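You operate a simulated robot arm through the tools that you are given. There is no shell and no other tool. Be economical: measure what you need, move in short steps, check, and stop when the job is done.

Carry out the task below with a simulated two-armed robot. There is one attempt and no reset: what you move stays moved.

TASK
Drain the tub, rinse the silt away and wipe the smear beside it.
Fine: rinse by the tap; wipe with the white cloth and put it back; close the drain after the rinse. What is to be rubbed or washed off counts as gone when no trace of it is left.

The check looks at the end state, three seconds after you hand in, the way a careful person would. Anything else that was tipped, shoved, dropped, spilled or broken makes it a failure. Flat cloth is picked up by pressing the open fingertips on it (5 to 10 N) and closing them slowly along it; thin cloth reads only 2 to 8 mm in the jaws.

THE ROBOT
Two 7-joint arms with two-finger parallel grippers on one trunk, hanging from a carriage that runs on a gantry, over the field with the corners [2573, 542], [375, 1220], [-2, -3], [2196, -681] (x, y) and turns from -6.004 to 6.004 rad about z. Base frame: it is fixed where the carriage stands at the start and does not move with it; the origin is on the floor, on the carriage's upright axis, x ahead of it, y to its left, z up. Lengths are in mm, angles in rad, forces in N, time in s.
The left shoulder is at the start at [40, 173, 1240], the right one opposite. With the tool pointing down near the work surface each hand reaches from about 100 to 680 mm from the robot's upright axis, wherever it stands, measured 20 degrees to its own side. Places, roughly: drain lever [2800, -100, 700]; mud smear [2600, 400, 900]; tap button [2700, 400, 1100]; wash tub [2900, 200, 800]; white cloth [2250, 500, 1000]. Payload 3.43 kg a hand.
Tool frame (each hand has its own): the origin (TCP) lies between the finger pads and is the grasp point; the fingertips stand 30 mm ahead of it; z points along the fingers, y is the line along which they close. Largest opening 94 mm; finger width 28, thickness 10; the body of the gripper, 50 by 96 mm, starts 55 mm behind the TCP.
Orientation is that of the tool frame in the base frame, as a unit quaternion [w, x, y, z]. With the fingers straight down and closing along the base's y, the tool's x points along the base's -x, its y along +y and its z along -z.

THE INTERFACE
- The arms move only by the tool play_rows. It takes "left_deltas", "right_deltas" or both (then of equal length, played together; a hand with none holds still); each is a list of rows, each a list of 7 numbers: the shift along the base's x, y, z in mm, then the turn, a rotation vector about the base's x, y, z in degrees, then the finger opening in mm, from 0 to 94. In form: [[dx, dy, dz, wx, wy, wz, hand], ...]. A call has 1 to 12 rows; each row shifts and turns the commanded pose from where the row before left it. Rows are played at 5 a second. More than 50 mm and 0.15 rad between two rows, or a gripper value outside its range, and nothing of the call is played. A pose out of reach is approached as far as the arm can. The call stops where the force on the tool passes 90 N (or 10 N more than at its start, if that is more) or the arm is blocked; 0.2 s more then pass. The fingers move at their own pace (about 72 mm/s each) and stop on an object; they squeeze with about 22 N. The grip force told is the motor's: it shows also when the fingers shut on nothing. Time passes only in rows, and 0.2 s behind the last, so rows that do not move let the fingers close. The reply holds the time, the measured pose of the TCP, the force on the tool along the base axes, the opening and the grip force, in the units named above and with some noise, with the torque about the TCP (base axes, N m) and any sound that the robot's microphone picked up, and new pictures: "show" is both (left out), scene, wrist or none (wrist: the cameras of the hands that moved).
- Cameras (640 x 400 px; columns grow to the right, rows downward): "scene" is now at [240.2, 6.1, 1536.5]; the picture's right is [0.09, -1.00, 0.00], its down [-0.70, -0.07, -0.71] and it looks along [0.70, 0.07, -0.71] (base axes); focal length 265 px, centre (320, 200). "left" rides on the left gripper at [76, -14, -103] in its tool frame; the picture's right is [0.18, 0.98, 0.00], its down [-0.75, 0.14, -0.64] and it looks along [-0.63, 0.12, 0.77] (tool axes); focal length 243 px, centre (320, 200). "right" rides on the right gripper at [76, 14, -103] in its tool frame; the picture's right is [-0.18, 0.98, 0.00], its down [-0.75, -0.14, -0.64] and it looks along [-0.63, -0.12, 0.77] (tool axes); focal length 243 px, centre (320, 200). There is no depth. A picture from a camera that has moved, and an enlarged one, comes with that camera's place and axes in the base frame and with its lens.
- slide_trunk(by): slides the trunk up (or, below 0, down) by that many mm; the arms and the scene camera ride with it, the base frame stays. It gives what a move gives, with no picture.
- steer(legs): drives the robot by 1 to 6 legs, each [ahead, left, turn to the left] in mm, mm and rad, along the robot's own axes; the way and the turn of a leg run together, so that a leg with both is an arc; at most 1500 mm and 3.142 rad a leg. The arms and the cameras ride along, it lands a little off, and it stops where it bumps. It keeps to its track: a leg is cut to what the track allows. It gives what a move gives, and a new picture of the scene camera.
- turn_head(pan, tilt): turns the head with the scene camera to pan (to the left, within 1.501 rad either way) and tilt (down, from -0.506 to 1.204), counted from straight ahead of the robot. It gives what a move gives, and a new picture of the scene camera.
- close_up(camera, box): a new picture of the part [left, top, right, bottom] of that camera's present view, enlarged. No time passes.
- sign_off(): hands the job in; it is judged then, once.

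Work in short steps. Places have to be worked out from the pictures, the camera data and where the tool is seen: move nearer, look again, correct. Check each grasp and each placing, and mend what went wrong. You have 135 turns and 274 pictures in all, those below and enlarged ones among them. Open the grippers and draw the arms clear of the work before you hand the job in, unless the task says otherwise; then end with one line.

The tools are called after "Emit:" as name(argument=value, ...) on one line, values as JSON. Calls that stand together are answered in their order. play_rows: Moves the arms, as the interface text tells. Its arguments: {"type":"object","properties":{"left_deltas":{"type":"array","items":{"type":"array","items":{"type":"number"}}},"right_deltas":{"type":"array","items":{"type":"array","items":{"type":"number"}}},"show":{"type":"string","enum":["both","scene","wrist","none"]}},"required":[]} The other tools are called the same way: slide_trunk (by) slides the trunk up or down; steer (legs) drives the base; turn_head (pan, tilt) turns the head that bears the scene camera; close_up (camera, box) takes an enlarged picture of a part of a camera's view; sign_off () hands the job in.

At the start:

```text
clock: 0.0
left_position: [444.7, 174.8, 835.7]
left_tcp_rot: [0.046, -0.018, 0.999, -0.009]
left_contact_force: [68.7, -173.7, -263.1]
left_wrist_torque: [21.5, -17.77, 17.38]
left_finger_gap: 93.8
left_grip_force: 0.0
right_position: [443.5, -151.5, 838.6]
right_tcp_rot: [0.016, 0.029, 0.999, 0.004]
right_contact_force: [31.8, 200.5, -233.0]
right_wrist_torque: [-26.65, -17.24, -18.46]
right_finger_gap: 93.9
right_grip_force: 0.0
trunk travel left (down, up): [-393.0, 388.0]
robot x, y, heading: [-1.8, 2.5, 0.005]
head pan, tilt: [0.094, 0.785]
```

scene: 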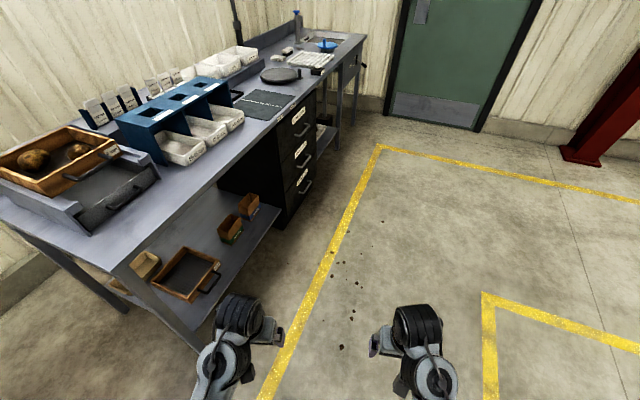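
right: 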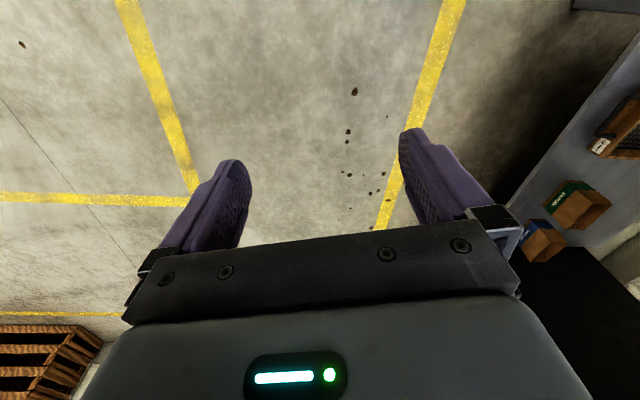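
left: 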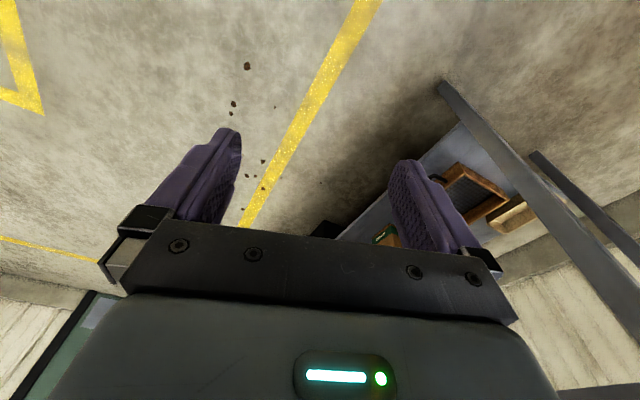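

The arms hang low near the bench, which runs ahead to the left. I raise the trunk so they clear it.

Emit:
slide_trunk(by=300)

```text
clock: 3.0
left_position: [447.8, 175.3, 1136.6]
left_tcp_rot: [0.053, -0.024, 0.998, -0.01]
left_contact_force: [29.5, -81.1, -109.8]
left_wrist_torque: [10.03, -7.57, 8.19]
left_finger_gap: 94.0
left_grip_force: 0.0
right_position: [444.8, -149.1, 1139.8]
right_tcp_rot: [0.02, 0.037, 0.999, 0.006]
right_contact_force: [9.2, 98.5, -82.8]
right_wrist_torque: [-12.79, -6.49, -9.06]
right_finger_gap: 94.0
right_grip_force: 0.0
trunk travel left (down, up): [-693.0, 88.0]
robot x, y, heading: [-1.8, -2.0, -0.002]
head pan, tilt: [0.094, 0.785]
```

The trunk is up. I drive towards the far end of the bench, staying in front of it.

Emit:
steer(legs=[[1000, -250, 0], [900, -230, 0]])

Emit:
turn_head(pan=0.6, tilt=0.7)

```text
clock: 12.8
left_position: [2352.9, -302.1, 1135.7]
left_tcp_rot: [0.053, -0.023, 0.998, -0.01]
left_contact_force: [29.3, -81.8, -109.1]
left_wrist_torque: [10.01, -7.59, 8.23]
left_finger_gap: 93.9
left_grip_force: 0.0
right_position: [2349.0, -628.1, 1139.6]
right_tcp_rot: [0.02, 0.038, 0.999, 0.005]
right_contact_force: [8.3, 97.7, -82.2]
right_wrist_torque: [-12.8, -6.51, -9.08]
right_finger_gap: 93.9
right_grip_force: 0.1
trunk travel left (down, up): [-693.0, 88.0]
robot x, y, heading: [1907.0, -474.7, 0.002]
head pan, tilt: [0.094, 0.785]
camera scene: at [2143.9, -471.0, 1836.5], right [0.09, -1.0, 0.0], down [-0.7, -0.07, -0.71], along [0.7, 0.07, -0.71], focal length 265 px, centre (320, 200)
```

scene: 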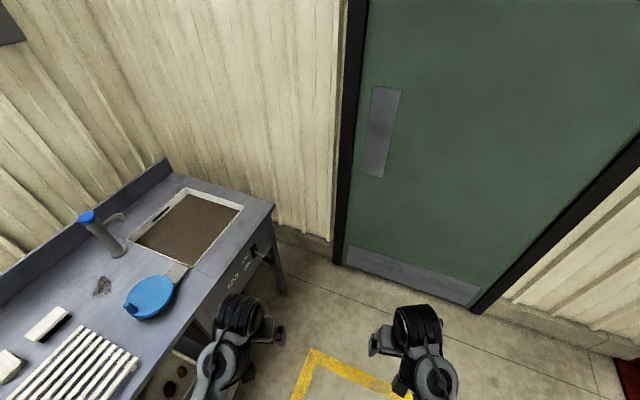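

```text
clock: 13.8
left_position: [2351.8, -302.6, 1135.3]
left_tcp_rot: [0.054, -0.025, 0.998, -0.012]
left_contact_force: [16.8, -43.8, -59.3]
left_wrist_torque: [5.48, -3.99, 4.54]
left_finger_gap: 94.0
left_grip_force: 0.0
right_position: [2348.9, -627.5, 1139.4]
right_tcp_rot: [0.02, 0.04, 0.999, 0.006]
right_contact_force: [8.2, 49.0, -45.6]
right_wrist_torque: [-6.4, -3.28, -4.53]
right_finger_gap: 94.1
right_grip_force: 0.1
trunk travel left (down, up): [-693.0, 88.0]
robot x, y, heading: [1900.8, -477.4, -0.004]
head pan, tilt: [0.6, 0.7]
camera scene: at [2133.1, -430.7, 1843.5], right [0.56, -0.83, 0.0], down [-0.53, -0.36, -0.76], along [0.63, 0.43, -0.64], focal length 265 px, centre (320, 200)
```

scene: 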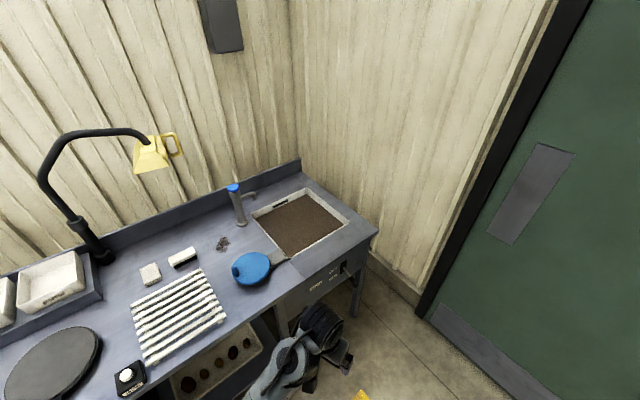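

The sink, tap, smear and lever are in view. I enlarge the bench for detail.

Emit:
close_up(camera="scene", box=[120, 170, 380, 330])

Emit:
close_up(camera="scene", box=[270, 230, 390, 305])

```text
2.46 times, centred on (250, 250) of scene
camera zoom: at [2133.1, -430.7, 1843.5], right [0.56, -0.83, 0.0], down [-0.53, -0.36, -0.76], along [0.63, 0.43, -0.64], focal length 651 px, centre (492, 77)
```

zoom: 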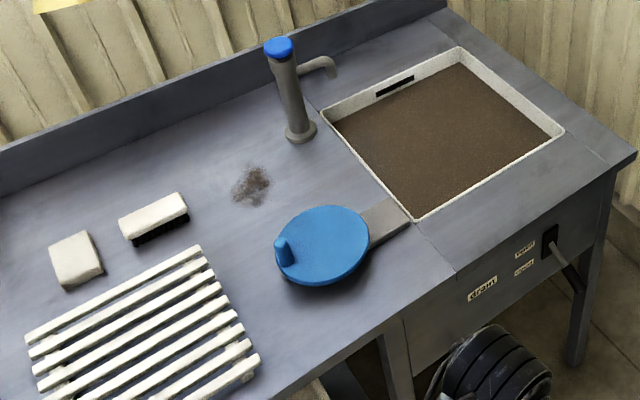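

```text
5.33 times, centred on (330, 268) of scene
camera zoom: at [2133.1, -430.7, 1843.5], right [0.56, -0.83, 0.0], down [-0.53, -0.36, -0.76], along [0.63, 0.43, -0.64], focal length 1411 px, centre (267, -160)
```

zoom: 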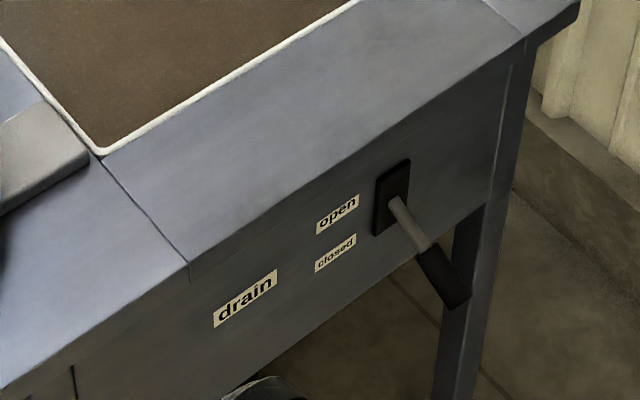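

The lever stands out of the front panel (up = open, and it is down now), and the small white block next to the brush is probably the cloth. I move to the bench end and turn to face it.

Emit:
steer(legs=[[350, 150, 0.0], [0, 0, 0.9]])

Emit:
turn_head(pan=0.2, tilt=0.85)

```text
clock: 18.5
left_position: [2391.8, 128.2, 1136.3]
left_tcp_rot: [0.054, -0.458, 0.887, 0.014]
left_contact_force: [44.5, -13.4, -59.0]
left_wrist_torque: [6.56, 1.7, 4.49]
left_finger_gap: 93.8
left_grip_force: 0.1
right_position: [2644.5, -75.3, 1137.5]
right_tcp_rot: [0.015, -0.4, 0.916, 0.014]
right_contact_force: [-37.5, 35.9, -42.6]
right_wrist_torque: [-1.61, -7.39, -4.8]
right_finger_gap: 94.0
right_grip_force: 0.1
trunk travel left (down, up): [-693.0, 88.0]
robot x, y, heading: [2249.6, -328.6, 0.9]
head pan, tilt: [0.6, 0.7]
camera scene: at [2355.1, -121.8, 1843.5], right [1.0, -0.07, 0.0], down [-0.04, -0.64, -0.76], along [0.05, 0.76, -0.64], focal length 265 px, centre (320, 200)
```

scene: 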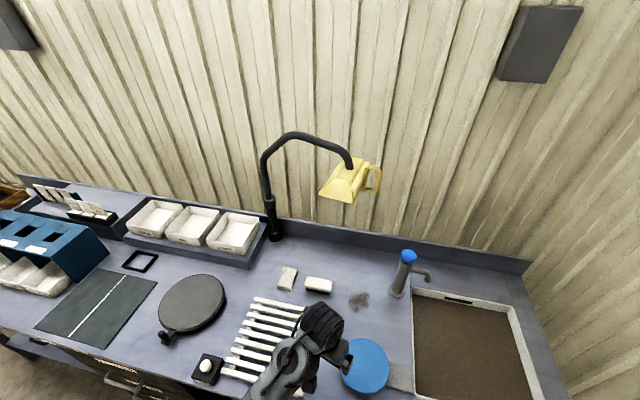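

```text
clock: 19.3
left_position: [2391.5, 130.5, 1136.7]
left_tcp_rot: [0.053, -0.459, 0.887, 0.013]
left_contact_force: [29.1, -8.0, -36.2]
left_wrist_torque: [3.85, 1.35, 2.85]
left_finger_gap: 93.7
left_grip_force: 0.0
right_position: [2645.0, -74.9, 1138.5]
right_tcp_rot: [0.015, -0.399, 0.917, 0.014]
right_contact_force: [-22.4, 22.9, -25.1]
right_wrist_torque: [-1.26, -4.32, -2.98]
right_finger_gap: 93.8
right_grip_force: 0.1
trunk travel left (down, up): [-693.0, 88.0]
robot x, y, heading: [2249.6, -332.6, 0.902]
head pan, tilt: [0.201, 0.85]
camera scene: at [2384.5, -136.7, 1831.3], right [0.89, -0.45, 0.0], down [-0.34, -0.67, -0.66], along [0.3, 0.59, -0.75], focal length 265 px, centre (320, 200)
```

scene: 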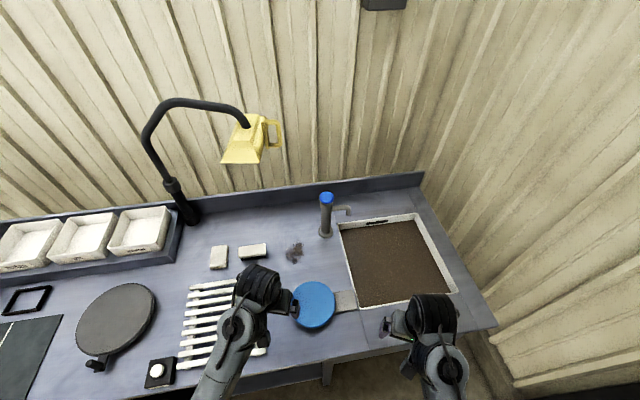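

I move a little nearer with a slight turn right, so the right hand can reach the lever, then point the head at the lever.

Emit:
steer(legs=[[105, -20, -0.2]])

Emit:
turn_head(pan=-0.3, tilt=1.0)

```text
clock: 20.5
left_position: [2553.1, 159.3, 1135.5]
left_tcp_rot: [0.055, -0.369, 0.928, 0.008]
left_contact_force: [29.9, -17.4, -43.5]
left_wrist_torque: [4.98, 0.33, 3.31]
left_finger_gap: 94.1
left_grip_force: 0.1
right_position: [2760.3, -90.4, 1137.9]
right_tcp_rot: [0.018, -0.307, 0.952, 0.012]
right_contact_force: [-19.3, 29.2, -31.0]
right_wrist_torque: [-1.94, -4.71, -3.2]
right_finger_gap: 94.0
right_grip_force: 0.1
trunk travel left (down, up): [-693.0, 88.0]
robot x, y, heading: [2324.0, -269.2, 0.704]
head pan, tilt: [0.201, 0.85]
camera scene: at [2493.8, -100.0, 1831.3], right [0.79, -0.62, 0.0], down [-0.46, -0.59, -0.66], along [0.41, 0.52, -0.75], focal length 265 px, centre (320, 200)
```

scene: 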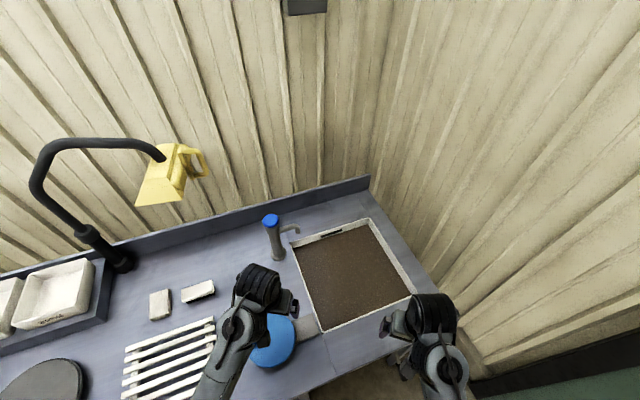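

```text
clock: 21.5
left_position: [2552.8, 159.9, 1136.6]
left_tcp_rot: [0.054, -0.369, 0.928, 0.009]
left_contact_force: [21.1, -10.9, -29.0]
left_wrist_torque: [3.26, 0.4, 2.28]
left_finger_gap: 93.9
left_grip_force: 0.0
right_position: [2761.7, -90.1, 1138.1]
right_tcp_rot: [0.016, -0.306, 0.952, 0.011]
right_contact_force: [-14.3, 20.8, -19.2]
right_wrist_torque: [-1.59, -3.16, -2.27]
right_finger_gap: 94.0
right_grip_force: 0.0
trunk travel left (down, up): [-693.0, 88.0]
robot x, y, heading: [2327.1, -264.3, 0.701]
head pan, tilt: [-0.3, 1.0]
camera scene: at [2509.7, -134.2, 1820.2], right [0.39, -0.92, 0.0], down [-0.77, -0.33, -0.54], along [0.5, 0.21, -0.84], focal length 265 px, centre (320, 200)
```

scene: 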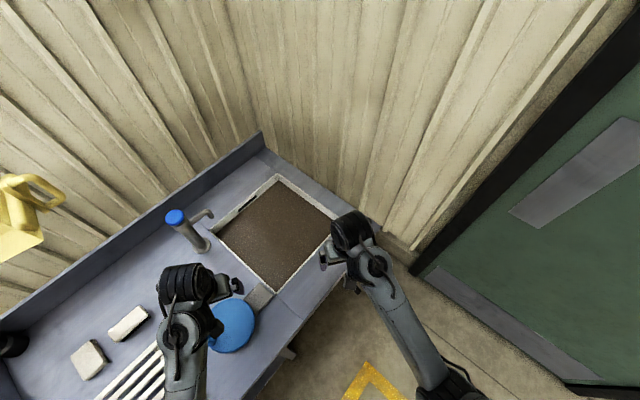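

The right hand is above the bench edge. I pull it out in front of the panel, turn it to face the bench and look at the lever.

Emit:
play_rows(right_deltas=[[1, -30, -17, 0, 0, 4.6, 94], [1, -30, -17, 0, 0, 4.6, 94], [1, -30, -17, 0, 0, 4.6, 94], [1, -30, -17, 0, 0, 4.6, 94], [1, -30, -17, 0, 0, 4.6, 94], [1, -30, -17, 0, 0, 4.6, 94], [1, -30, -17, 0, 0, 4.6, 94], [1, -30, -17, 0, 0, 4.6, 94]])

```text
clock: 21.8
left_position: [2553.3, 159.9, 1137.2]
left_tcp_rot: [0.056, -0.371, 0.927, 0.009]
left_contact_force: [11.8, -4.7, -14.8]
left_wrist_torque: [1.43, 0.24, 1.03]
left_finger_gap: 94.0
left_grip_force: 0.0
right_position: [2761.9, -97.5, 1134.8]
right_tcp_rot: [0.018, -0.304, 0.952, 0.016]
right_contact_force: [-2.0, 13.8, -15.1]
right_wrist_torque: [-0.96, -1.38, -1.15]
right_finger_gap: 93.9
right_grip_force: 0.1
trunk travel left (down, up): [-693.0, 88.0]
robot x, y, heading: [2323.5, -262.0, 0.707]
head pan, tilt: [-0.3, 1.0]
stopped in row 1 (right hand): the force on the tool passed its limit at 129 N (the readings are from after the stop); the commanded pose is now the measured one
camera scene: at [2509.6, -134.3, 1820.1], right [0.39, -0.92, 0.0], down [-0.77, -0.33, -0.54], along [0.5, 0.21, -0.84], focal length 265 px, centre (320, 200)
camera right: at [2687.9, -133.8, 1233.7], right [-0.42, 0.91, 0.03], down [0.68, 0.29, 0.67], along [0.6, 0.3, -0.74], focal length 243 px, centre (320, 200)
```

scene: 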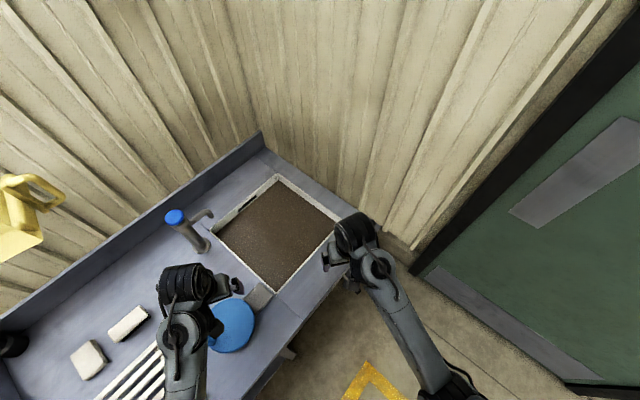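
right: 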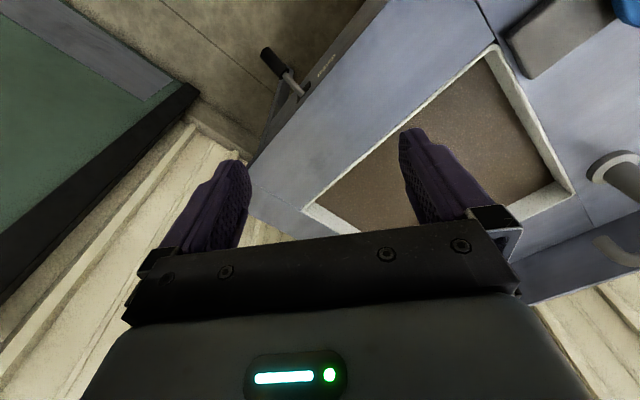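

The stop looks like a leftover motion transient, since forces are now settling. I repeat with gentler rows.

Emit:
play_rows(right_deltas=[[0, 0, 0, 0, 0, 0, 94], [0, 0, 0, 0, 0, 0, 94], [0, -8, -3, 0, 0, 1, 94], [0, -15, -8, 0, 0, 3, 94], [0, -20, -12, 0, 0, 4, 94], [0, -25, -12, 0, 0, 4, 94], [0, -25, -12, 0, 0, 4, 94], [0, -25, -12, 0, 0, 4, 94], [0, -25, -12, 0, 0, 4, 94], [0, -25, -12, 0, 0, 4, 94], [0, -25, -12, 0, 0, 4, 94], [0, -15, -8, 0, 0, 3, 94]], show="wrist")

```text
clock: 22.6
left_position: [2553.6, 160.6, 1136.1]
left_tcp_rot: [0.057, -0.371, 0.927, 0.009]
left_contact_force: [8.8, -3.2, -10.9]
left_wrist_torque: [1.21, 0.14, 0.82]
left_finger_gap: 94.2
left_grip_force: 0.0
right_position: [2763.2, -103.4, 1131.8]
right_tcp_rot: [0.019, -0.3, 0.954, 0.016]
right_contact_force: [-5.1, 16.2, -15.5]
right_wrist_torque: [-1.17, -1.78, -1.49]
right_finger_gap: 94.2
right_grip_force: 0.1
trunk travel left (down, up): [-693.0, 88.0]
robot x, y, heading: [2322.8, -263.0, 0.704]
head pan, tilt: [-0.3, 1.0]
stopped in row 4 (right hand): the force on the tool passed its limit at 109 N (the readings are from after the stop); the commanded pose is now the measured one
camera right: at [2688.1, -140.1, 1230.9], right [-0.41, 0.91, 0.03], down [0.68, 0.29, 0.67], along [0.6, 0.3, -0.74], focal length 243 px, centre (320, 200)
```

right: 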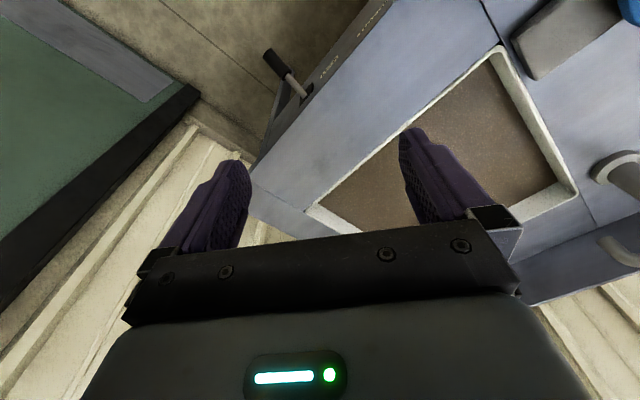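

Still a stop in free air. I hold for a second to see whether a steady force remains.

Emit:
play_rows(right_deltas=[[0, 0, 0, 0, 0, 0, 94], [0, 0, 0, 0, 0, 0, 94], [0, 0, 0, 0, 0, 0, 94], [0, 0, 0, 0, 0, 0, 94], [0, 0, 0, 0, 0, 0, 94], [0, -3, 0, 0, 0, 0, 94], [0, -3, 0, 0, 0, 0, 94], [0, -3, 0, 0, 0, 0, 94]], show="none")

Emit:
play_rows(right_deltas=[[0, -5, -3, 0, 0, 0, 94], [0, -6, -4, 0, 0, 0, 94], [0, -8, -5, 0, 0, 0, 94], [0, -8, -5, 0, 0, 0, 94], [0, -10, -5, 0, 0, 0, 94], [0, -10, -5, 0, 0, 0, 94]], show="none")

```text
clock: 24.3
left_position: [2553.3, 159.9, 1136.6]
left_tcp_rot: [0.057, -0.371, 0.927, 0.008]
left_contact_force: [7.2, -3.3, -10.7]
left_wrist_torque: [1.06, 0.1, 0.76]
left_finger_gap: 94.1
left_grip_force: 0.1
right_position: [2763.0, -110.5, 1131.7]
right_tcp_rot: [0.019, -0.294, 0.956, 0.017]
right_contact_force: [-7.8, 19.5, -17.4]
right_wrist_torque: [-1.52, -2.37, -1.94]
right_finger_gap: 93.9
right_grip_force: 0.0
trunk travel left (down, up): [-693.0, 88.0]
robot x, y, heading: [2325.8, -263.2, 0.702]
head pan, tilt: [-0.3, 1.0]
stopped in row 8 (right hand): the force on the tool passed its limit at 94 N (the readings are from after the stop); the commanded pose is now the measured one
```

```text
clock: 25.7
left_position: [2553.9, 160.2, 1136.5]
left_tcp_rot: [0.055, -0.37, 0.927, 0.009]
left_contact_force: [12.3, -6.7, -16.3]
left_wrist_torque: [1.91, 0.14, 1.28]
left_finger_gap: 94.3
left_grip_force: 0.1
right_position: [2762.5, -158.4, 1103.9]
right_tcp_rot: [0.019, -0.293, 0.956, 0.016]
right_contact_force: [-21.5, 32.7, -22.3]
right_wrist_torque: [-2.83, -4.45, -3.62]
right_finger_gap: 94.1
right_grip_force: 0.0
trunk travel left (down, up): [-693.0, 88.0]
robot x, y, heading: [2325.2, -263.6, 0.706]
head pan, tilt: [-0.3, 1.0]
```

This time it moved freely. I continue with moderate rows, adding the turn.

Emit:
play_rows(right_deltas=[[0, -12, -8, 0, 0, 2, 94], [0, -14, -8, 0, 0, 3, 94], [0, -14, -8, 0, 0, 3, 94], [0, -14, -8, 0, 0, 4, 94], [0, -14, -8, 0, 0, 4, 94], [0, -14, -8, 0, 0, 4, 94], [0, -14, -8, 0, 0, 4, 94], [0, -14, -8, 0, 0, 4, 94], [0, -14, -8, 0, 0, 4, 94], [0, -14, -8, 0, 0, 4, 94], [0, -8, -5, 0, 0, 2, 94], [0, 0, 0, 0, 0, 0, 94]], show="wrist")

```text
clock: 26.2
left_position: [2553.7, 160.2, 1136.3]
left_tcp_rot: [0.057, -0.371, 0.927, 0.009]
left_contact_force: [6.1, -3.3, -9.1]
left_wrist_torque: [1.02, 0.07, 0.71]
left_finger_gap: 93.9
left_grip_force: 0.0
right_position: [2764.2, -172.1, 1095.7]
right_tcp_rot: [0.021, -0.31, 0.95, 0.018]
right_contact_force: [7.1, 3.4, -15.6]
right_wrist_torque: [0.47, -0.38, 0.11]
right_finger_gap: 93.9
right_grip_force: 0.1
trunk travel left (down, up): [-693.0, 88.0]
robot x, y, heading: [2321.4, -266.2, 0.711]
head pan, tilt: [-0.3, 1.0]
stopped in row 2 (right hand): the force on the tool passed its limit at 98 N (the readings are from after the stop); the commanded pose is now the measured one
camera right: at [2689.9, -210.9, 1193.9], right [-0.43, 0.9, 0.03], down [0.67, 0.3, 0.68], along [0.6, 0.31, -0.74], focal length 243 px, centre (320, 200)
```

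right: 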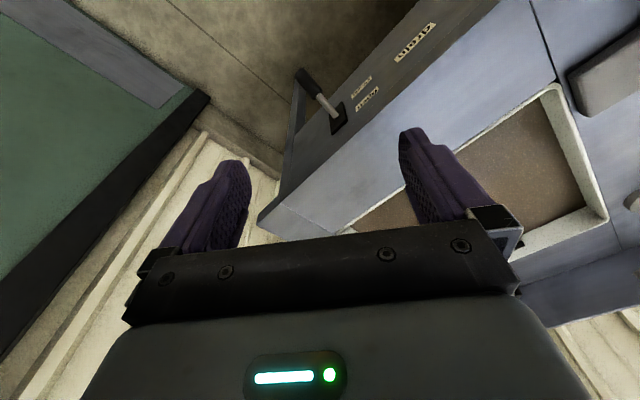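

The turn itself triggers the stop. I turn slowly with no shift, to tell a speed effect from a joint limit.

Emit:
play_rows(right_deltas=[[0, 0, 0, 0, 0, 0, 94], [0, 0, 0, 0, 0, 1, 94], [0, 0, 0, 0, 0, 1.5, 94], [0, 0, 0, 0, 0, 1.5, 94], [0, 0, 0, 0, 0, 1.5, 94], [0, 0, 0, 0, 0, 1.5, 94], [0, 0, 0, 0, 0, 1.5, 94], [0, 0, 0, 0, 0, 1.5, 94], [0, 0, 0, 0, 0, 1.5, 94], [0, 0, 0, 0, 0, 1.5, 94], [0, 0, 0, 0, 0, 1.5, 94], [0, 0, 0, 0, 0, 1.5, 94]], show="none")

```text
clock: 27.0
left_position: [2553.0, 159.5, 1136.9]
left_tcp_rot: [0.056, -0.371, 0.927, 0.008]
left_contact_force: [5.2, -2.2, -8.4]
left_wrist_torque: [0.87, 0.07, 0.62]
left_finger_gap: 94.1
left_grip_force: 0.0
right_position: [2764.5, -171.5, 1095.4]
right_tcp_rot: [0.024, -0.321, 0.947, 0.02]
right_contact_force: [4.8, 9.5, -24.0]
right_wrist_torque: [0.2, -1.15, -0.46]
right_finger_gap: 93.8
right_grip_force: 0.0
trunk travel left (down, up): [-693.0, 88.0]
robot x, y, heading: [2320.6, -261.0, 0.702]
head pan, tilt: [-0.3, 1.0]
stopped in row 3 (right hand): the force on the tool passed its limit at 100 N (the readings are from after the stop); the commanded pose is now the measured one
```

I test the other turn direction to see whether this is a joint limit.

Emit:
play_rows(right_deltas=[[0, 0, 0, 0, 0, -3, 94], [0, 0, 0, 0, 0, -3, 94], [0, 0, 0, 0, 0, 0, 94]], show="none")

Emit:
play_rows(left_deltas=[[0, 0, 5, 0, 0, 0, 94], [0, 0, 15, 0, 0, 0, 94], [0, 0, 20, 0, 0, 3, 94], [0, 0, 20, 0, 0, 3, 94], [0, 0, 20, 0, 0, 0, 94]], show="none")

```text
clock: 27.8
left_position: [2553.9, 160.3, 1136.3]
left_tcp_rot: [0.055, -0.371, 0.927, 0.009]
left_contact_force: [8.0, -5.3, -10.9]
left_wrist_torque: [1.28, 0.15, 0.93]
left_finger_gap: 93.9
left_grip_force: 0.1
right_position: [2762.9, -173.2, 1096.1]
right_tcp_rot: [0.023, -0.271, 0.962, 0.018]
right_contact_force: [0.7, 1.0, 0.1]
right_wrist_torque: [0.02, 0.02, -0.01]
right_finger_gap: 94.3
right_grip_force: 0.1
trunk travel left (down, up): [-693.0, 88.0]
robot x, y, heading: [2323.8, -263.9, 0.706]
head pan, tilt: [-0.3, 1.0]
```

```text
clock: 28.3
left_position: [2555.3, 162.0, 1144.6]
left_tcp_rot: [0.065, -0.373, 0.926, 0.011]
left_contact_force: [18.6, -7.5, -20.7]
left_wrist_torque: [2.33, 0.6, 1.89]
left_finger_gap: 94.0
left_grip_force: 0.0
right_position: [2763.2, -173.2, 1095.8]
right_tcp_rot: [0.024, -0.271, 0.962, 0.018]
right_contact_force: [-0.1, -0.4, 0.3]
right_wrist_torque: [0.01, 0.03, -0.02]
right_finger_gap: 93.9
right_grip_force: 0.0
trunk travel left (down, up): [-693.0, 88.0]
robot x, y, heading: [2326.4, -264.6, 0.706]
head pan, tilt: [-0.3, 1.0]
stopped in row 2 (left hand): the force on the tool passed its limit at 118 N (the readings are from after the stop); the commanded pose is now the measured one
```

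The opposite turn is force-free, so the starting poses are near joint limits, with the hands high and close to the shoulders. I bring the right hand down and outward before turning.

Emit:
play_rows(right_deltas=[[0, -8, -8, 0, 0, 0, 94], [0, -15, -15, 0, 0, 0, 94], [0, -15, -20, 0, 0, 0, 94], [0, -15, -20, 0, 0, 0, 94], [0, -15, -20, 0, 0, 0, 94], [0, -15, -20, 0, 0, 0, 94], [0, -15, -20, 0, 0, 0, 94], [0, -15, -15, 0, 0, 0, 94], [0, -8, -8, 0, 0, 0, 94], [0, 0, 0, 0, 0, 2, 94], [0, 0, 0, 0, 0, 3, 94], [0, 0, 0, 0, 0, 3, 94]], show="wrist")

```text
clock: 30.9
left_position: [2554.7, 161.7, 1144.1]
left_tcp_rot: [0.063, -0.372, 0.926, 0.011]
left_contact_force: [31.3, -17.2, -42.4]
left_wrist_torque: [5.01, 0.39, 3.46]
left_finger_gap: 94.2
left_grip_force: 0.1
right_position: [2763.8, -292.4, 948.2]
right_tcp_rot: [0.022, -0.338, 0.941, 0.02]
right_contact_force: [0.0, 0.4, -0.1]
right_wrist_torque: [0.0, 0.01, 0.0]
right_finger_gap: 94.1
right_grip_force: 0.0
trunk travel left (down, up): [-693.0, 88.0]
robot x, y, heading: [2327.6, -261.2, 0.702]
head pan, tilt: [-0.3, 1.0]
camera right: at [2692.5, -336.0, 1046.8], right [-0.48, 0.87, 0.03], down [0.65, 0.34, 0.68], along [0.58, 0.35, -0.73], focal length 243 px, centre (320, 200)
```

right: 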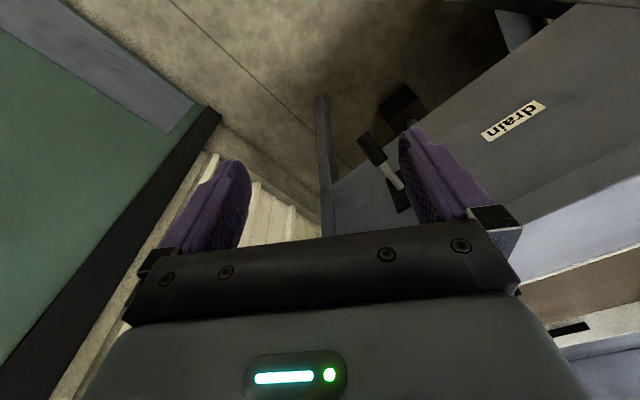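

With the arm lower it moves freely. Two wrist views put the lever root at about (2849,-83,744) and the tip at (2828,-161,698). I turn the hand square to the bench and tilt it 30° so its body leans away from the bench edge.

Emit:
play_rows(right_deltas=[[2, 0, -2, 0, 0, 2, 94], [4, 0, -5, 0, 0, 4, 94], [5, 0, -5, 0, 0, 5, 94], [5, 0, -5, 0, 0, 5, 94], [5, 0, -5, 0, 0, 5, 94], [5, 0, -5, 0, 0, 5, 94], [5, 0, -5, 0, 0, 5, 94], [2, 0, -2, 2, -0.6, 2, 94], [0, 0, 0, 4, -1.2, 0, 94], [0, 0, 0, 5, -1.5, 0, 94], [0, 0, 0, 5, -1.5, 0, 94], [0, 0, 0, 0, 0, 0, 94]], show="wrist")

```text
clock: 33.5
left_position: [2555.6, 162.5, 1143.3]
left_tcp_rot: [0.063, -0.372, 0.926, 0.011]
left_contact_force: [31.3, -17.6, -42.8]
left_wrist_torque: [5.01, 0.37, 3.44]
left_finger_gap: 94.0
left_grip_force: 0.1
right_position: [2796.3, -293.4, 915.6]
right_tcp_rot: [0.131, -0.583, 0.794, 0.113]
right_contact_force: [-1.3, 0.4, -0.2]
right_wrist_torque: [-0.02, -0.02, -0.04]
right_finger_gap: 94.5
right_grip_force: 0.0
trunk travel left (down, up): [-693.0, 88.0]
robot x, y, heading: [2327.3, -266.4, 0.704]
head pan, tilt: [-0.3, 1.0]
camera right: at [2752.9, -392.1, 985.9], right [-0.89, 0.45, 0.09], down [0.3, 0.42, 0.86], along [0.35, 0.79, -0.51], focal length 243 px, centre (320, 200)
```

right: 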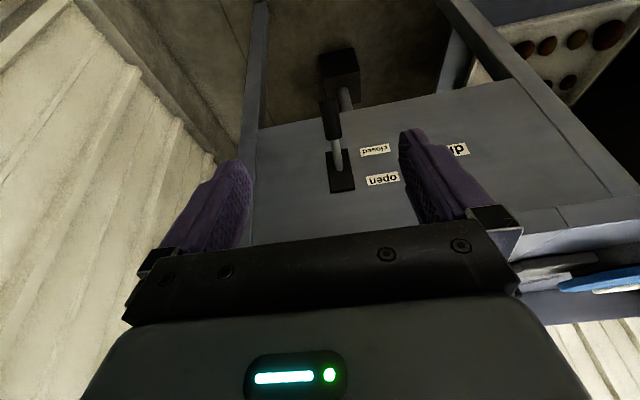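

The hand is square to the lever and the estimate checks out. I tilt 10° more and move to the pre-grasp point.

Emit:
play_rows(right_deltas=[[0, 0, 0, 4.8, -1.5, 0, 94], [0, 0, 0, 4.8, -1.5, 0, 94], [2, 6, -8, 0, 0, 0, 94], [3, 13, -17, 0, 0, 0, 94], [3, 13, -18, 0, 0, 0, 94], [3, 14, -18, 0, 0, 0, 94], [3, 14, -18, 0, 0, 0, 94], [3, 14, -18, 0, 0, 0, 94], [3, 13, -18, 0, 0, 0, 94], [2, 13, -17, 0, 0, 0, 94], [2, 8, -9, 0, 0, 0, 94], [0, 0, 0, 0, 0, 0, 94]], show="wrist")

```text
clock: 36.1
left_position: [2556.1, 162.0, 1144.7]
left_tcp_rot: [0.063, -0.372, 0.926, 0.01]
left_contact_force: [31.3, -17.0, -43.8]
left_wrist_torque: [5.02, 0.38, 3.47]
left_finger_gap: 94.2
left_grip_force: 0.0
right_position: [2821.8, -186.1, 773.4]
right_tcp_rot: [0.2, -0.573, 0.778, 0.163]
right_contact_force: [0.1, -0.3, -0.2]
right_wrist_torque: [0.01, -0.01, 0.0]
right_finger_gap: 93.9
right_grip_force: 0.1
trunk travel left (down, up): [-693.0, 88.0]
robot x, y, heading: [2323.6, -264.2, 0.707]
head pan, tilt: [-0.3, 1.0]
camera right: at [2772.6, -295.6, 824.2], right [-0.89, 0.44, 0.12], down [0.25, 0.27, 0.93], along [0.37, 0.86, -0.35], focal length 243 px, centre (320, 200)
```

right: 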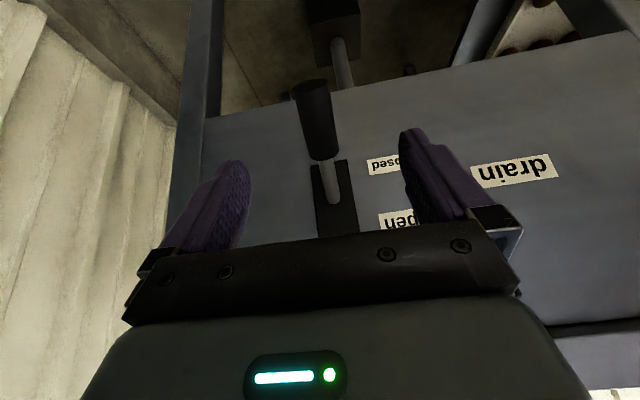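

The handle sits centred between the fingers. I advance 80 mm along the tool axis and close slowly.

Emit:
play_rows(right_deltas=[[1, 5, -9, 0, 0, 0, 94], [2, 7, -12, 0, 0, 0, 94], [2, 7, -12, 0, 0, 0, 94], [2, 7, -12, 0, 0, 0, 94], [2, 7, -12, 0, 0, 0, 94], [1, 5, -9, 0, 0, 0, 94], [0, 0, 0, 0, 0, 0, 50], [0, 0, 0, 0, 0, 0, 20], [0, 0, 0, 0, 0, 0, 0], [0, 0, 0, 0, 0, 0, 0]], show="wrist")

```text
clock: 38.3
left_position: [2555.0, 161.9, 1143.3]
left_tcp_rot: [0.063, -0.372, 0.926, 0.01]
left_contact_force: [31.3, -18.7, -43.6]
left_wrist_torque: [5.0, 0.39, 3.5]
left_finger_gap: 93.7
left_grip_force: 0.1
right_position: [2821.4, -177.4, 759.0]
right_tcp_rot: [0.201, -0.573, 0.778, 0.163]
right_contact_force: [-1.2, -0.3, 0.2]
right_wrist_torque: [0.0, 0.02, 0.01]
right_finger_gap: 0.0
right_grip_force: 21.9
right hand out of reach, approached as far as the arm can: row 2, 3, 4, 5, 6
trunk travel left (down, up): [-693.0, 88.0]
robot x, y, heading: [2322.1, -267.6, 0.71]
head pan, tilt: [-0.3, 1.0]
camera right: at [2774.2, -286.7, 809.9], right [-0.89, 0.44, 0.12], down [0.25, 0.27, 0.93], along [0.37, 0.86, -0.35], focal length 243 px, centre (320, 200)
```

right: 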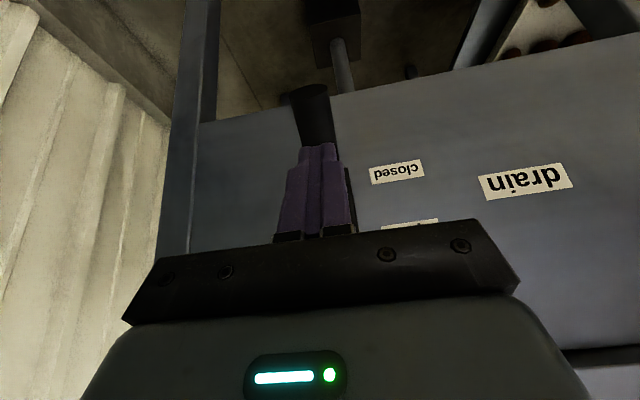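

The target is out of reach with the trunk this high. I open, raise the hand 110 mm, then lower the trunk 120 mm.

Emit:
play_rows(right_deltas=[[0, 0, 0, 0, 0, 0, 94], [0, 0, 0, 0, 0, 0, 94], [0, 0, 0, 0, 0, 0, 94], [-1, -6, 12, 0, 0, 0, 94], [-1, -6, 16, 0, 0, 0, 94], [-1, -3, 20, 0, 0, 0, 94], [0, 0, 20, 0, 0, 0, 94], [0, 0, 20, 0, 0, 0, 94], [0, 0, 20, 0, 0, 0, 94], [0, 0, 12, 0, 0, 0, 94]], show="none")

Emit:
slide_trunk(by=-120)

Emit:
close_up(camera="right", box=[120, 0, 520, 250])

```text
clock: 40.5
left_position: [2556.4, 161.6, 1143.6]
left_tcp_rot: [0.062, -0.373, 0.926, 0.01]
left_contact_force: [30.8, -17.6, -43.1]
left_wrist_torque: [5.03, 0.44, 3.48]
left_finger_gap: 93.7
left_grip_force: 0.0
right_position: [2819.4, -194.2, 880.9]
right_tcp_rot: [0.2, -0.573, 0.778, 0.164]
right_contact_force: [0.0, -0.3, -0.4]
right_wrist_torque: [0.02, -0.02, -0.02]
right_finger_gap: 94.3
right_grip_force: 0.1
trunk travel left (down, up): [-693.0, 88.0]
robot x, y, heading: [2325.2, -262.0, 0.71]
head pan, tilt: [-0.3, 1.0]
```

```text
clock: 42.0
left_position: [2555.8, 162.4, 1023.8]
left_tcp_rot: [0.063, -0.372, 0.926, 0.01]
left_contact_force: [31.0, -18.3, -42.9]
left_wrist_torque: [5.02, 0.41, 3.47]
left_finger_gap: 94.1
left_grip_force: 0.0
right_position: [2819.5, -193.9, 760.3]
right_tcp_rot: [0.2, -0.574, 0.777, 0.163]
right_contact_force: [-0.4, -0.3, 0.1]
right_wrist_torque: [0.01, 0.0, 0.01]
right_finger_gap: 94.2
right_grip_force: 0.0
trunk travel left (down, up): [-573.0, 208.0]
robot x, y, heading: [2325.1, -263.3, 0.706]
head pan, tilt: [-0.3, 1.0]
```

```text
1.60 times, centred on (320, 125) of right
camera zoom: at [2772.2, -302.6, 811.6], right [-0.89, 0.44, 0.12], down [0.25, 0.27, 0.93], along [0.37, 0.86, -0.35], focal length 388 px, centre (320, 320)
```

zoom: 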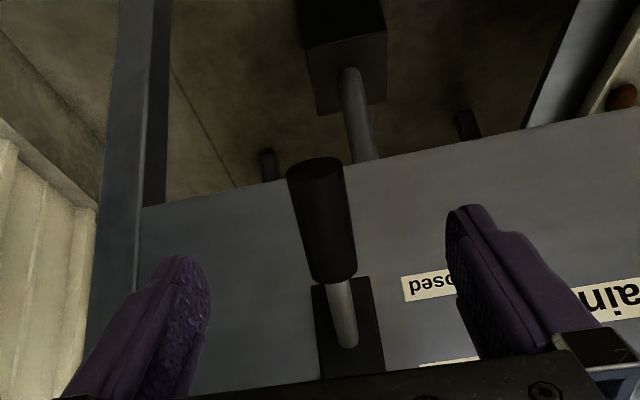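

Now within reach. I advance to the handle and close.

Emit:
play_rows(right_deltas=[[2, 8, -8, 0, 0, 0, 94], [2, 10, -12, 0, 0, 0, 94], [3, 10, -12, 0, 0, 0, 94], [3, 10, -12, 0, 0, 0, 94], [2, 9, -10, 0, 0, 0, 94], [0, 0, 0, 0, 0, 0, 94], [0, 0, 0, 0, 0, 0, 50], [0, 0, 0, 0, 0, 0, 25], [0, 0, 0, 0, 0, 0, 5], [0, 0, 0, 0, 0, 0, 5], [0, 0, 0, 0, 0, 0, 5]], show="wrist")

```text
clock: 44.4
left_position: [2556.1, 160.2, 1024.3]
left_tcp_rot: [0.063, -0.373, 0.926, 0.01]
left_contact_force: [30.9, -17.5, -43.4]
left_wrist_torque: [4.98, 0.41, 3.49]
left_finger_gap: 94.3
left_grip_force: 0.2
right_position: [2831.1, -146.4, 705.7]
right_tcp_rot: [0.2, -0.573, 0.778, 0.162]
right_contact_force: [3.8, 0.1, -2.7]
right_wrist_torque: [-0.17, -0.2, 0.39]
right_finger_gap: 30.1
right_grip_force: 44.7
trunk travel left (down, up): [-573.0, 208.0]
robot x, y, heading: [2326.8, -260.5, 0.705]
head pan, tilt: [-0.3, 1.0]
camera right: at [2784.1, -256.0, 757.2], right [-0.89, 0.44, 0.12], down [0.25, 0.27, 0.93], along [0.37, 0.86, -0.35], focal length 243 px, centre (320, 200)
```

right: 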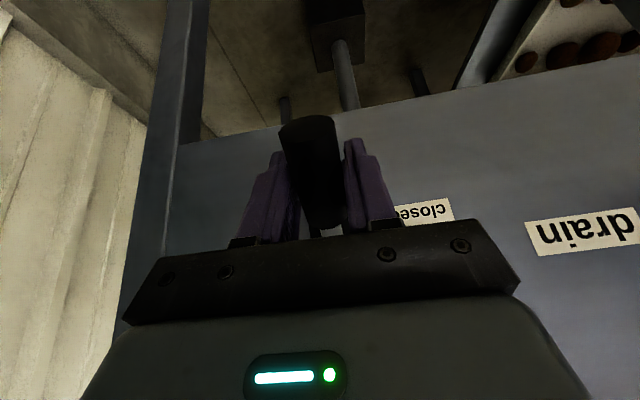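

The grip reads 30 mm on the handle. I lift it along its arc about the root, half way first.

Emit:
play_rows(right_deltas=[[-0.8, -3, 6, 0, 0, 0, 5], [-0.7, -2.4, 6, 0, 0, 0, 5], [-0.5, -1.8, 6.4, 0, 0, 0, 5], [-0.4, -1.5, 6.4, 0, 0, 0, 5], [-0.2, -0.8, 6.6, 0, 0, 0, 5], [-0.1, -0.4, 6.6, 0, 0, 0, 5], [0, 0, 0, 0, 0, 0, 5]], show="wrist")

```text
clock: 46.0
left_position: [2556.2, 160.8, 1023.7]
left_tcp_rot: [0.063, -0.372, 0.926, 0.009]
left_contact_force: [30.9, -17.3, -42.2]
left_wrist_torque: [4.99, 0.44, 3.5]
left_finger_gap: 94.0
left_grip_force: 0.0
right_position: [2828.2, -159.0, 743.1]
right_tcp_rot: [0.199, -0.574, 0.777, 0.163]
right_contact_force: [7.3, -1.7, -20.8]
right_wrist_torque: [-1.31, 0.32, -0.09]
right_finger_gap: 25.6
right_grip_force: 45.2
trunk travel left (down, up): [-573.0, 208.0]
robot x, y, heading: [2323.7, -263.9, 0.706]
head pan, tilt: [-0.3, 1.0]
camera right: at [2780.8, -267.6, 794.7], right [-0.89, 0.44, 0.12], down [0.26, 0.27, 0.93], along [0.37, 0.86, -0.36], focal length 243 px, centre (320, 200)
```

right: 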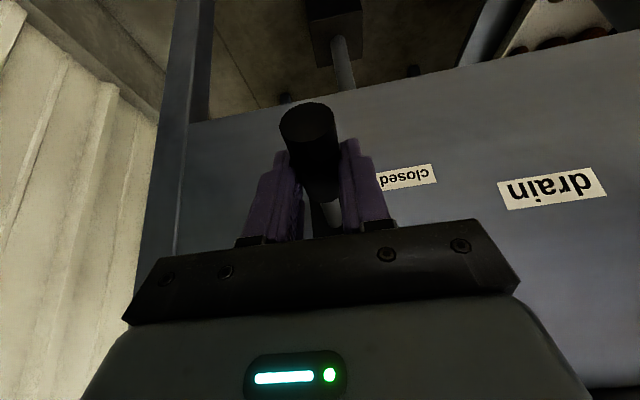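

The lever follows. I continue the upper half of the arc.

Emit:
play_rows(right_deltas=[[0.1, 0.4, 6.6, 0, 0, 0, 5], [0.2, 0.8, 6.6, 0, 0, 0, 5], [0.4, 1.5, 6.4, 0, 0, 0, 5], [0.5, 1.8, 6.4, 0, 0, 0, 5], [0.7, 2.4, 6, 0, 0, 0, 5], [0.8, 3, 6, 0, 0, 0, 5], [0, 0, 0, 0, 0, 0, 5]], show="wrist")

```text
clock: 47.6
left_position: [2555.4, 158.7, 1022.4]
left_tcp_rot: [0.063, -0.372, 0.926, 0.009]
left_contact_force: [31.1, -15.9, -43.4]
left_wrist_torque: [4.97, 0.42, 3.46]
left_finger_gap: 93.9
left_grip_force: 0.0
right_position: [2830.4, -153.6, 782.3]
right_tcp_rot: [0.197, -0.573, 0.779, 0.161]
right_contact_force: [2.5, -13.1, -14.0]
right_wrist_torque: [-1.56, 0.29, -0.37]
right_finger_gap: 25.7
right_grip_force: 45.2
trunk travel left (down, up): [-573.0, 208.0]
robot x, y, heading: [2327.3, -265.7, 0.699]
head pan, tilt: [-0.3, 1.0]
camera right: at [2783.2, -260.9, 833.0], right [-0.89, 0.44, 0.11], down [0.26, 0.28, 0.93], along [0.37, 0.85, -0.36], focal length 243 px, centre (320, 200)
```

right: 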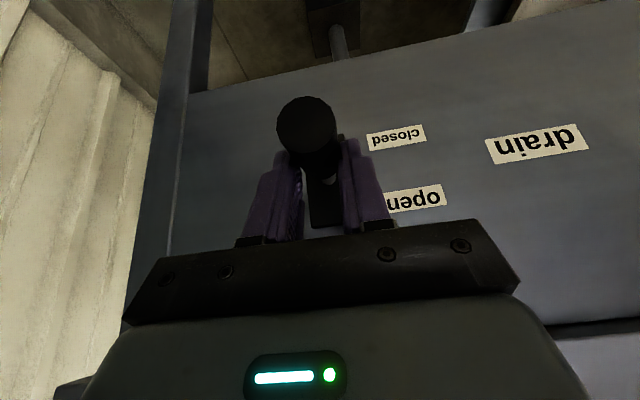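

The handle now points upward. I push a little further to feel for the end stop, and look at the tub.

Emit:
play_rows(right_deltas=[[1, 3.4, 5.5, 0, 0, 0, 5], [1.1, 3.9, 5, 0, 0, 0, 5], [0, 0, 0, 0, 0, 0, 5]], show="both")

```text
clock: 48.4
left_position: [2555.3, 156.6, 1022.1]
left_tcp_rot: [0.062, -0.373, 0.926, 0.008]
left_contact_force: [31.6, -17.8, -42.4]
left_wrist_torque: [5.01, 0.42, 3.49]
left_finger_gap: 94.0
left_grip_force: 0.0
right_position: [2832.0, -147.4, 790.5]
right_tcp_rot: [0.197, -0.573, 0.779, 0.16]
right_contact_force: [-1.0, -21.6, -5.5]
right_wrist_torque: [-1.63, 0.35, -0.21]
right_finger_gap: 25.6
right_grip_force: 45.0
trunk travel left (down, up): [-573.0, 208.0]
robot x, y, heading: [2324.0, -264.9, 0.704]
head pan, tilt: [-0.3, 1.0]
camera scene: at [2509.3, -136.3, 1699.6], right [0.39, -0.92, 0.0], down [-0.77, -0.33, -0.54], along [0.5, 0.21, -0.84], focal length 265 px, centre (320, 200)
camera right: at [2784.8, -255.5, 843.6], right [-0.89, 0.44, 0.11], down [0.26, 0.28, 0.93], along [0.37, 0.85, -0.36], focal length 243 px, centre (320, 200)
```

scene: 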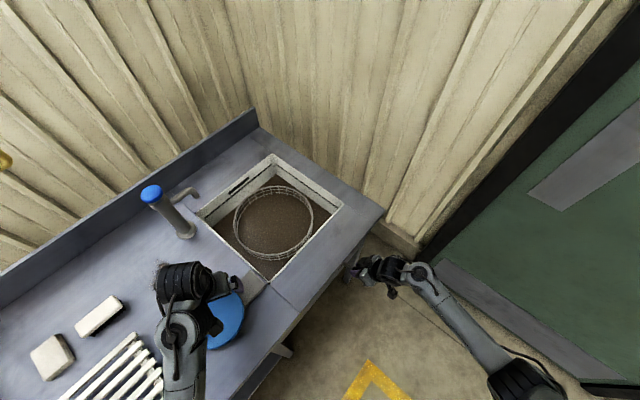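
right: 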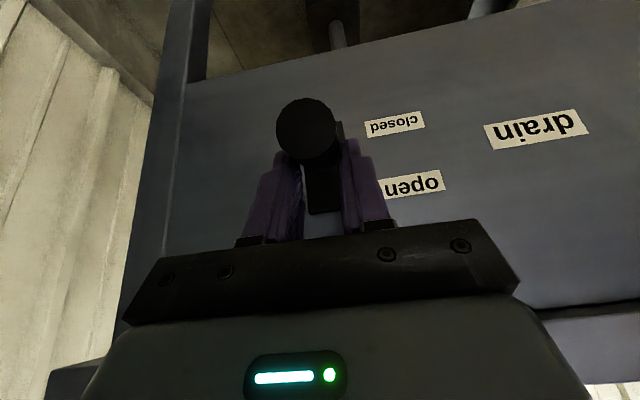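

The tub is draining. I release the lever and back off along the tool axis, watching that it stays open.

Emit:
play_rows(right_deltas=[[0, 0, 0, 0, 0, 0, 20], [0, 0, 0, 0, 0, 0, 50], [0, 0, 0, 0, 0, 0, 80], [0, 0, 0, 0, 0, 0, 94], [0, 0, 0, 0, 0, 0, 94], [-1, -5, 8, 0, 0, 0, 94], [-2, -8, 13, 0, 0, 0, 94], [-2, -10, 15, 0, 0, 0, 94], [-2, -12, 15, 0, 0, 0, 94], [-2, -12, 15, 0, 0, 0, 94], [-2, -12, 15, 0, 0, 0, 94], [-2, -6, 10, 0, 0, 0, 94]], show="both")

```text
clock: 51.0
left_position: [2555.1, 161.7, 1023.8]
left_tcp_rot: [0.062, -0.372, 0.926, 0.009]
left_contact_force: [31.1, -17.8, -43.1]
left_wrist_torque: [4.99, 0.38, 3.48]
left_finger_gap: 93.8
left_grip_force: 0.1
right_position: [2820.5, -205.0, 882.9]
right_tcp_rot: [0.2, -0.573, 0.778, 0.164]
right_contact_force: [0.5, 0.2, -0.6]
right_wrist_torque: [0.04, 0.0, 0.01]
right_finger_gap: 93.9
right_grip_force: 0.1
trunk travel left (down, up): [-573.0, 208.0]
robot x, y, heading: [2328.1, -262.2, 0.709]
head pan, tilt: [-0.3, 1.0]
camera scene: at [2509.7, -134.3, 1700.1], right [0.39, -0.92, 0.0], down [-0.77, -0.33, -0.54], along [0.5, 0.21, -0.84], focal length 265 px, centre (320, 200)
camera right: at [2773.3, -313.9, 934.6], right [-0.89, 0.44, 0.12], down [0.25, 0.27, 0.93], along [0.37, 0.86, -0.35], focal length 243 px, centre (320, 200)
```

scene: 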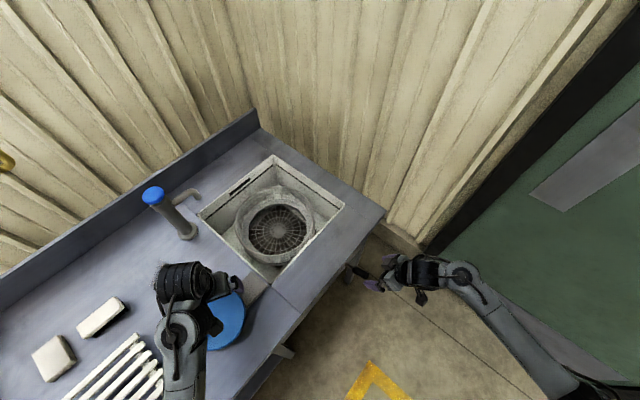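
right: 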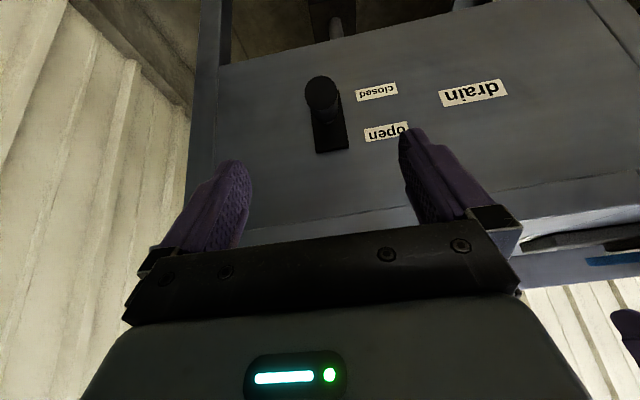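

The water is gone; the basket and silt remain. The bench top is at about z 880 and the tap button at about (2699,430,1115), with the lamp head near (2476,527,1345). I raise the trunk and move in to stand nearer the tap.

Emit:
slide_trunk(by=200)

Emit:
steer(legs=[[175, 112, 0]])

Emit:
turn_head(pan=0.1, tilt=1.1)

```text
clock: 53.2
left_position: [2556.0, 161.5, 1224.7]
left_tcp_rot: [0.063, -0.372, 0.926, 0.01]
left_contact_force: [30.3, -17.6, -42.5]
left_wrist_torque: [5.0, 0.35, 3.44]
left_finger_gap: 94.0
left_grip_force: 0.0
right_position: [2818.9, -205.7, 1084.1]
right_tcp_rot: [0.199, -0.573, 0.778, 0.164]
right_contact_force: [0.5, 0.4, 0.6]
right_wrist_torque: [0.03, 0.03, -0.01]
right_finger_gap: 93.9
right_grip_force: 0.1
trunk travel left (down, up): [-773.0, 8.0]
robot x, y, heading: [2321.7, -262.4, 0.703]
head pan, tilt: [-0.3, 1.0]
```

```text
clock: 54.8
left_position: [2618.4, 358.5, 1224.6]
left_tcp_rot: [0.063, -0.371, 0.926, 0.01]
left_contact_force: [31.9, -16.6, -42.8]
left_wrist_torque: [5.01, 0.36, 3.47]
left_finger_gap: 93.6
left_grip_force: 0.1
right_position: [2882.2, -9.7, 1084.2]
right_tcp_rot: [0.2, -0.572, 0.778, 0.164]
right_contact_force: [0.1, 0.5, 0.6]
right_wrist_torque: [0.0, -0.05, 0.01]
right_finger_gap: 94.2
right_grip_force: 0.0
trunk travel left (down, up): [-773.0, 8.0]
robot x, y, heading: [2386.2, -67.9, 0.699]
head pan, tilt: [-0.3, 1.0]
camera scene: at [2570.9, 62.3, 1900.2], right [0.39, -0.92, 0.0], down [-0.77, -0.33, -0.54], along [0.5, 0.21, -0.84], focal length 265 px, centre (320, 200)
```

scene: 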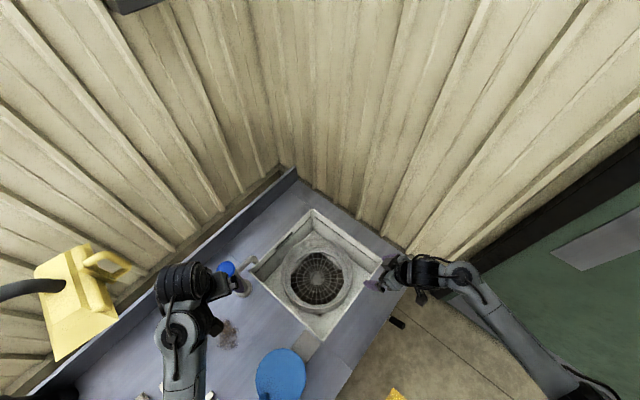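

```text
clock: 55.7
left_position: [2618.7, 357.7, 1224.6]
left_tcp_rot: [0.063, -0.372, 0.926, 0.01]
left_contact_force: [21.0, -11.1, -26.9]
left_wrist_torque: [3.15, 0.52, 2.35]
left_finger_gap: 94.0
left_grip_force: 0.1
right_position: [2880.7, -10.4, 1083.7]
right_tcp_rot: [0.201, -0.572, 0.778, 0.163]
right_contact_force: [-0.1, -0.4, 0.1]
right_wrist_torque: [-0.02, 0.03, 0.01]
right_finger_gap: 93.9
right_grip_force: 0.1
trunk travel left (down, up): [-773.0, 8.0]
robot x, y, heading: [2387.9, -63.9, 0.704]
head pan, tilt: [0.099, 1.1]
camera scene: at [2550.7, 80.3, 1893.5], right [0.72, -0.7, 0.0], down [-0.62, -0.64, -0.45], along [0.32, 0.33, -0.89], focal length 265 px, centre (320, 200)
```

scene: 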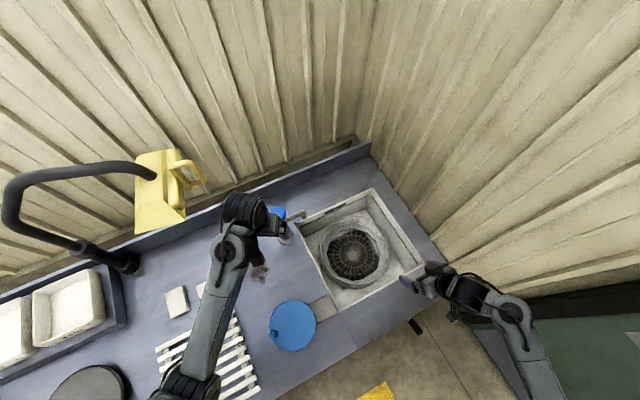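

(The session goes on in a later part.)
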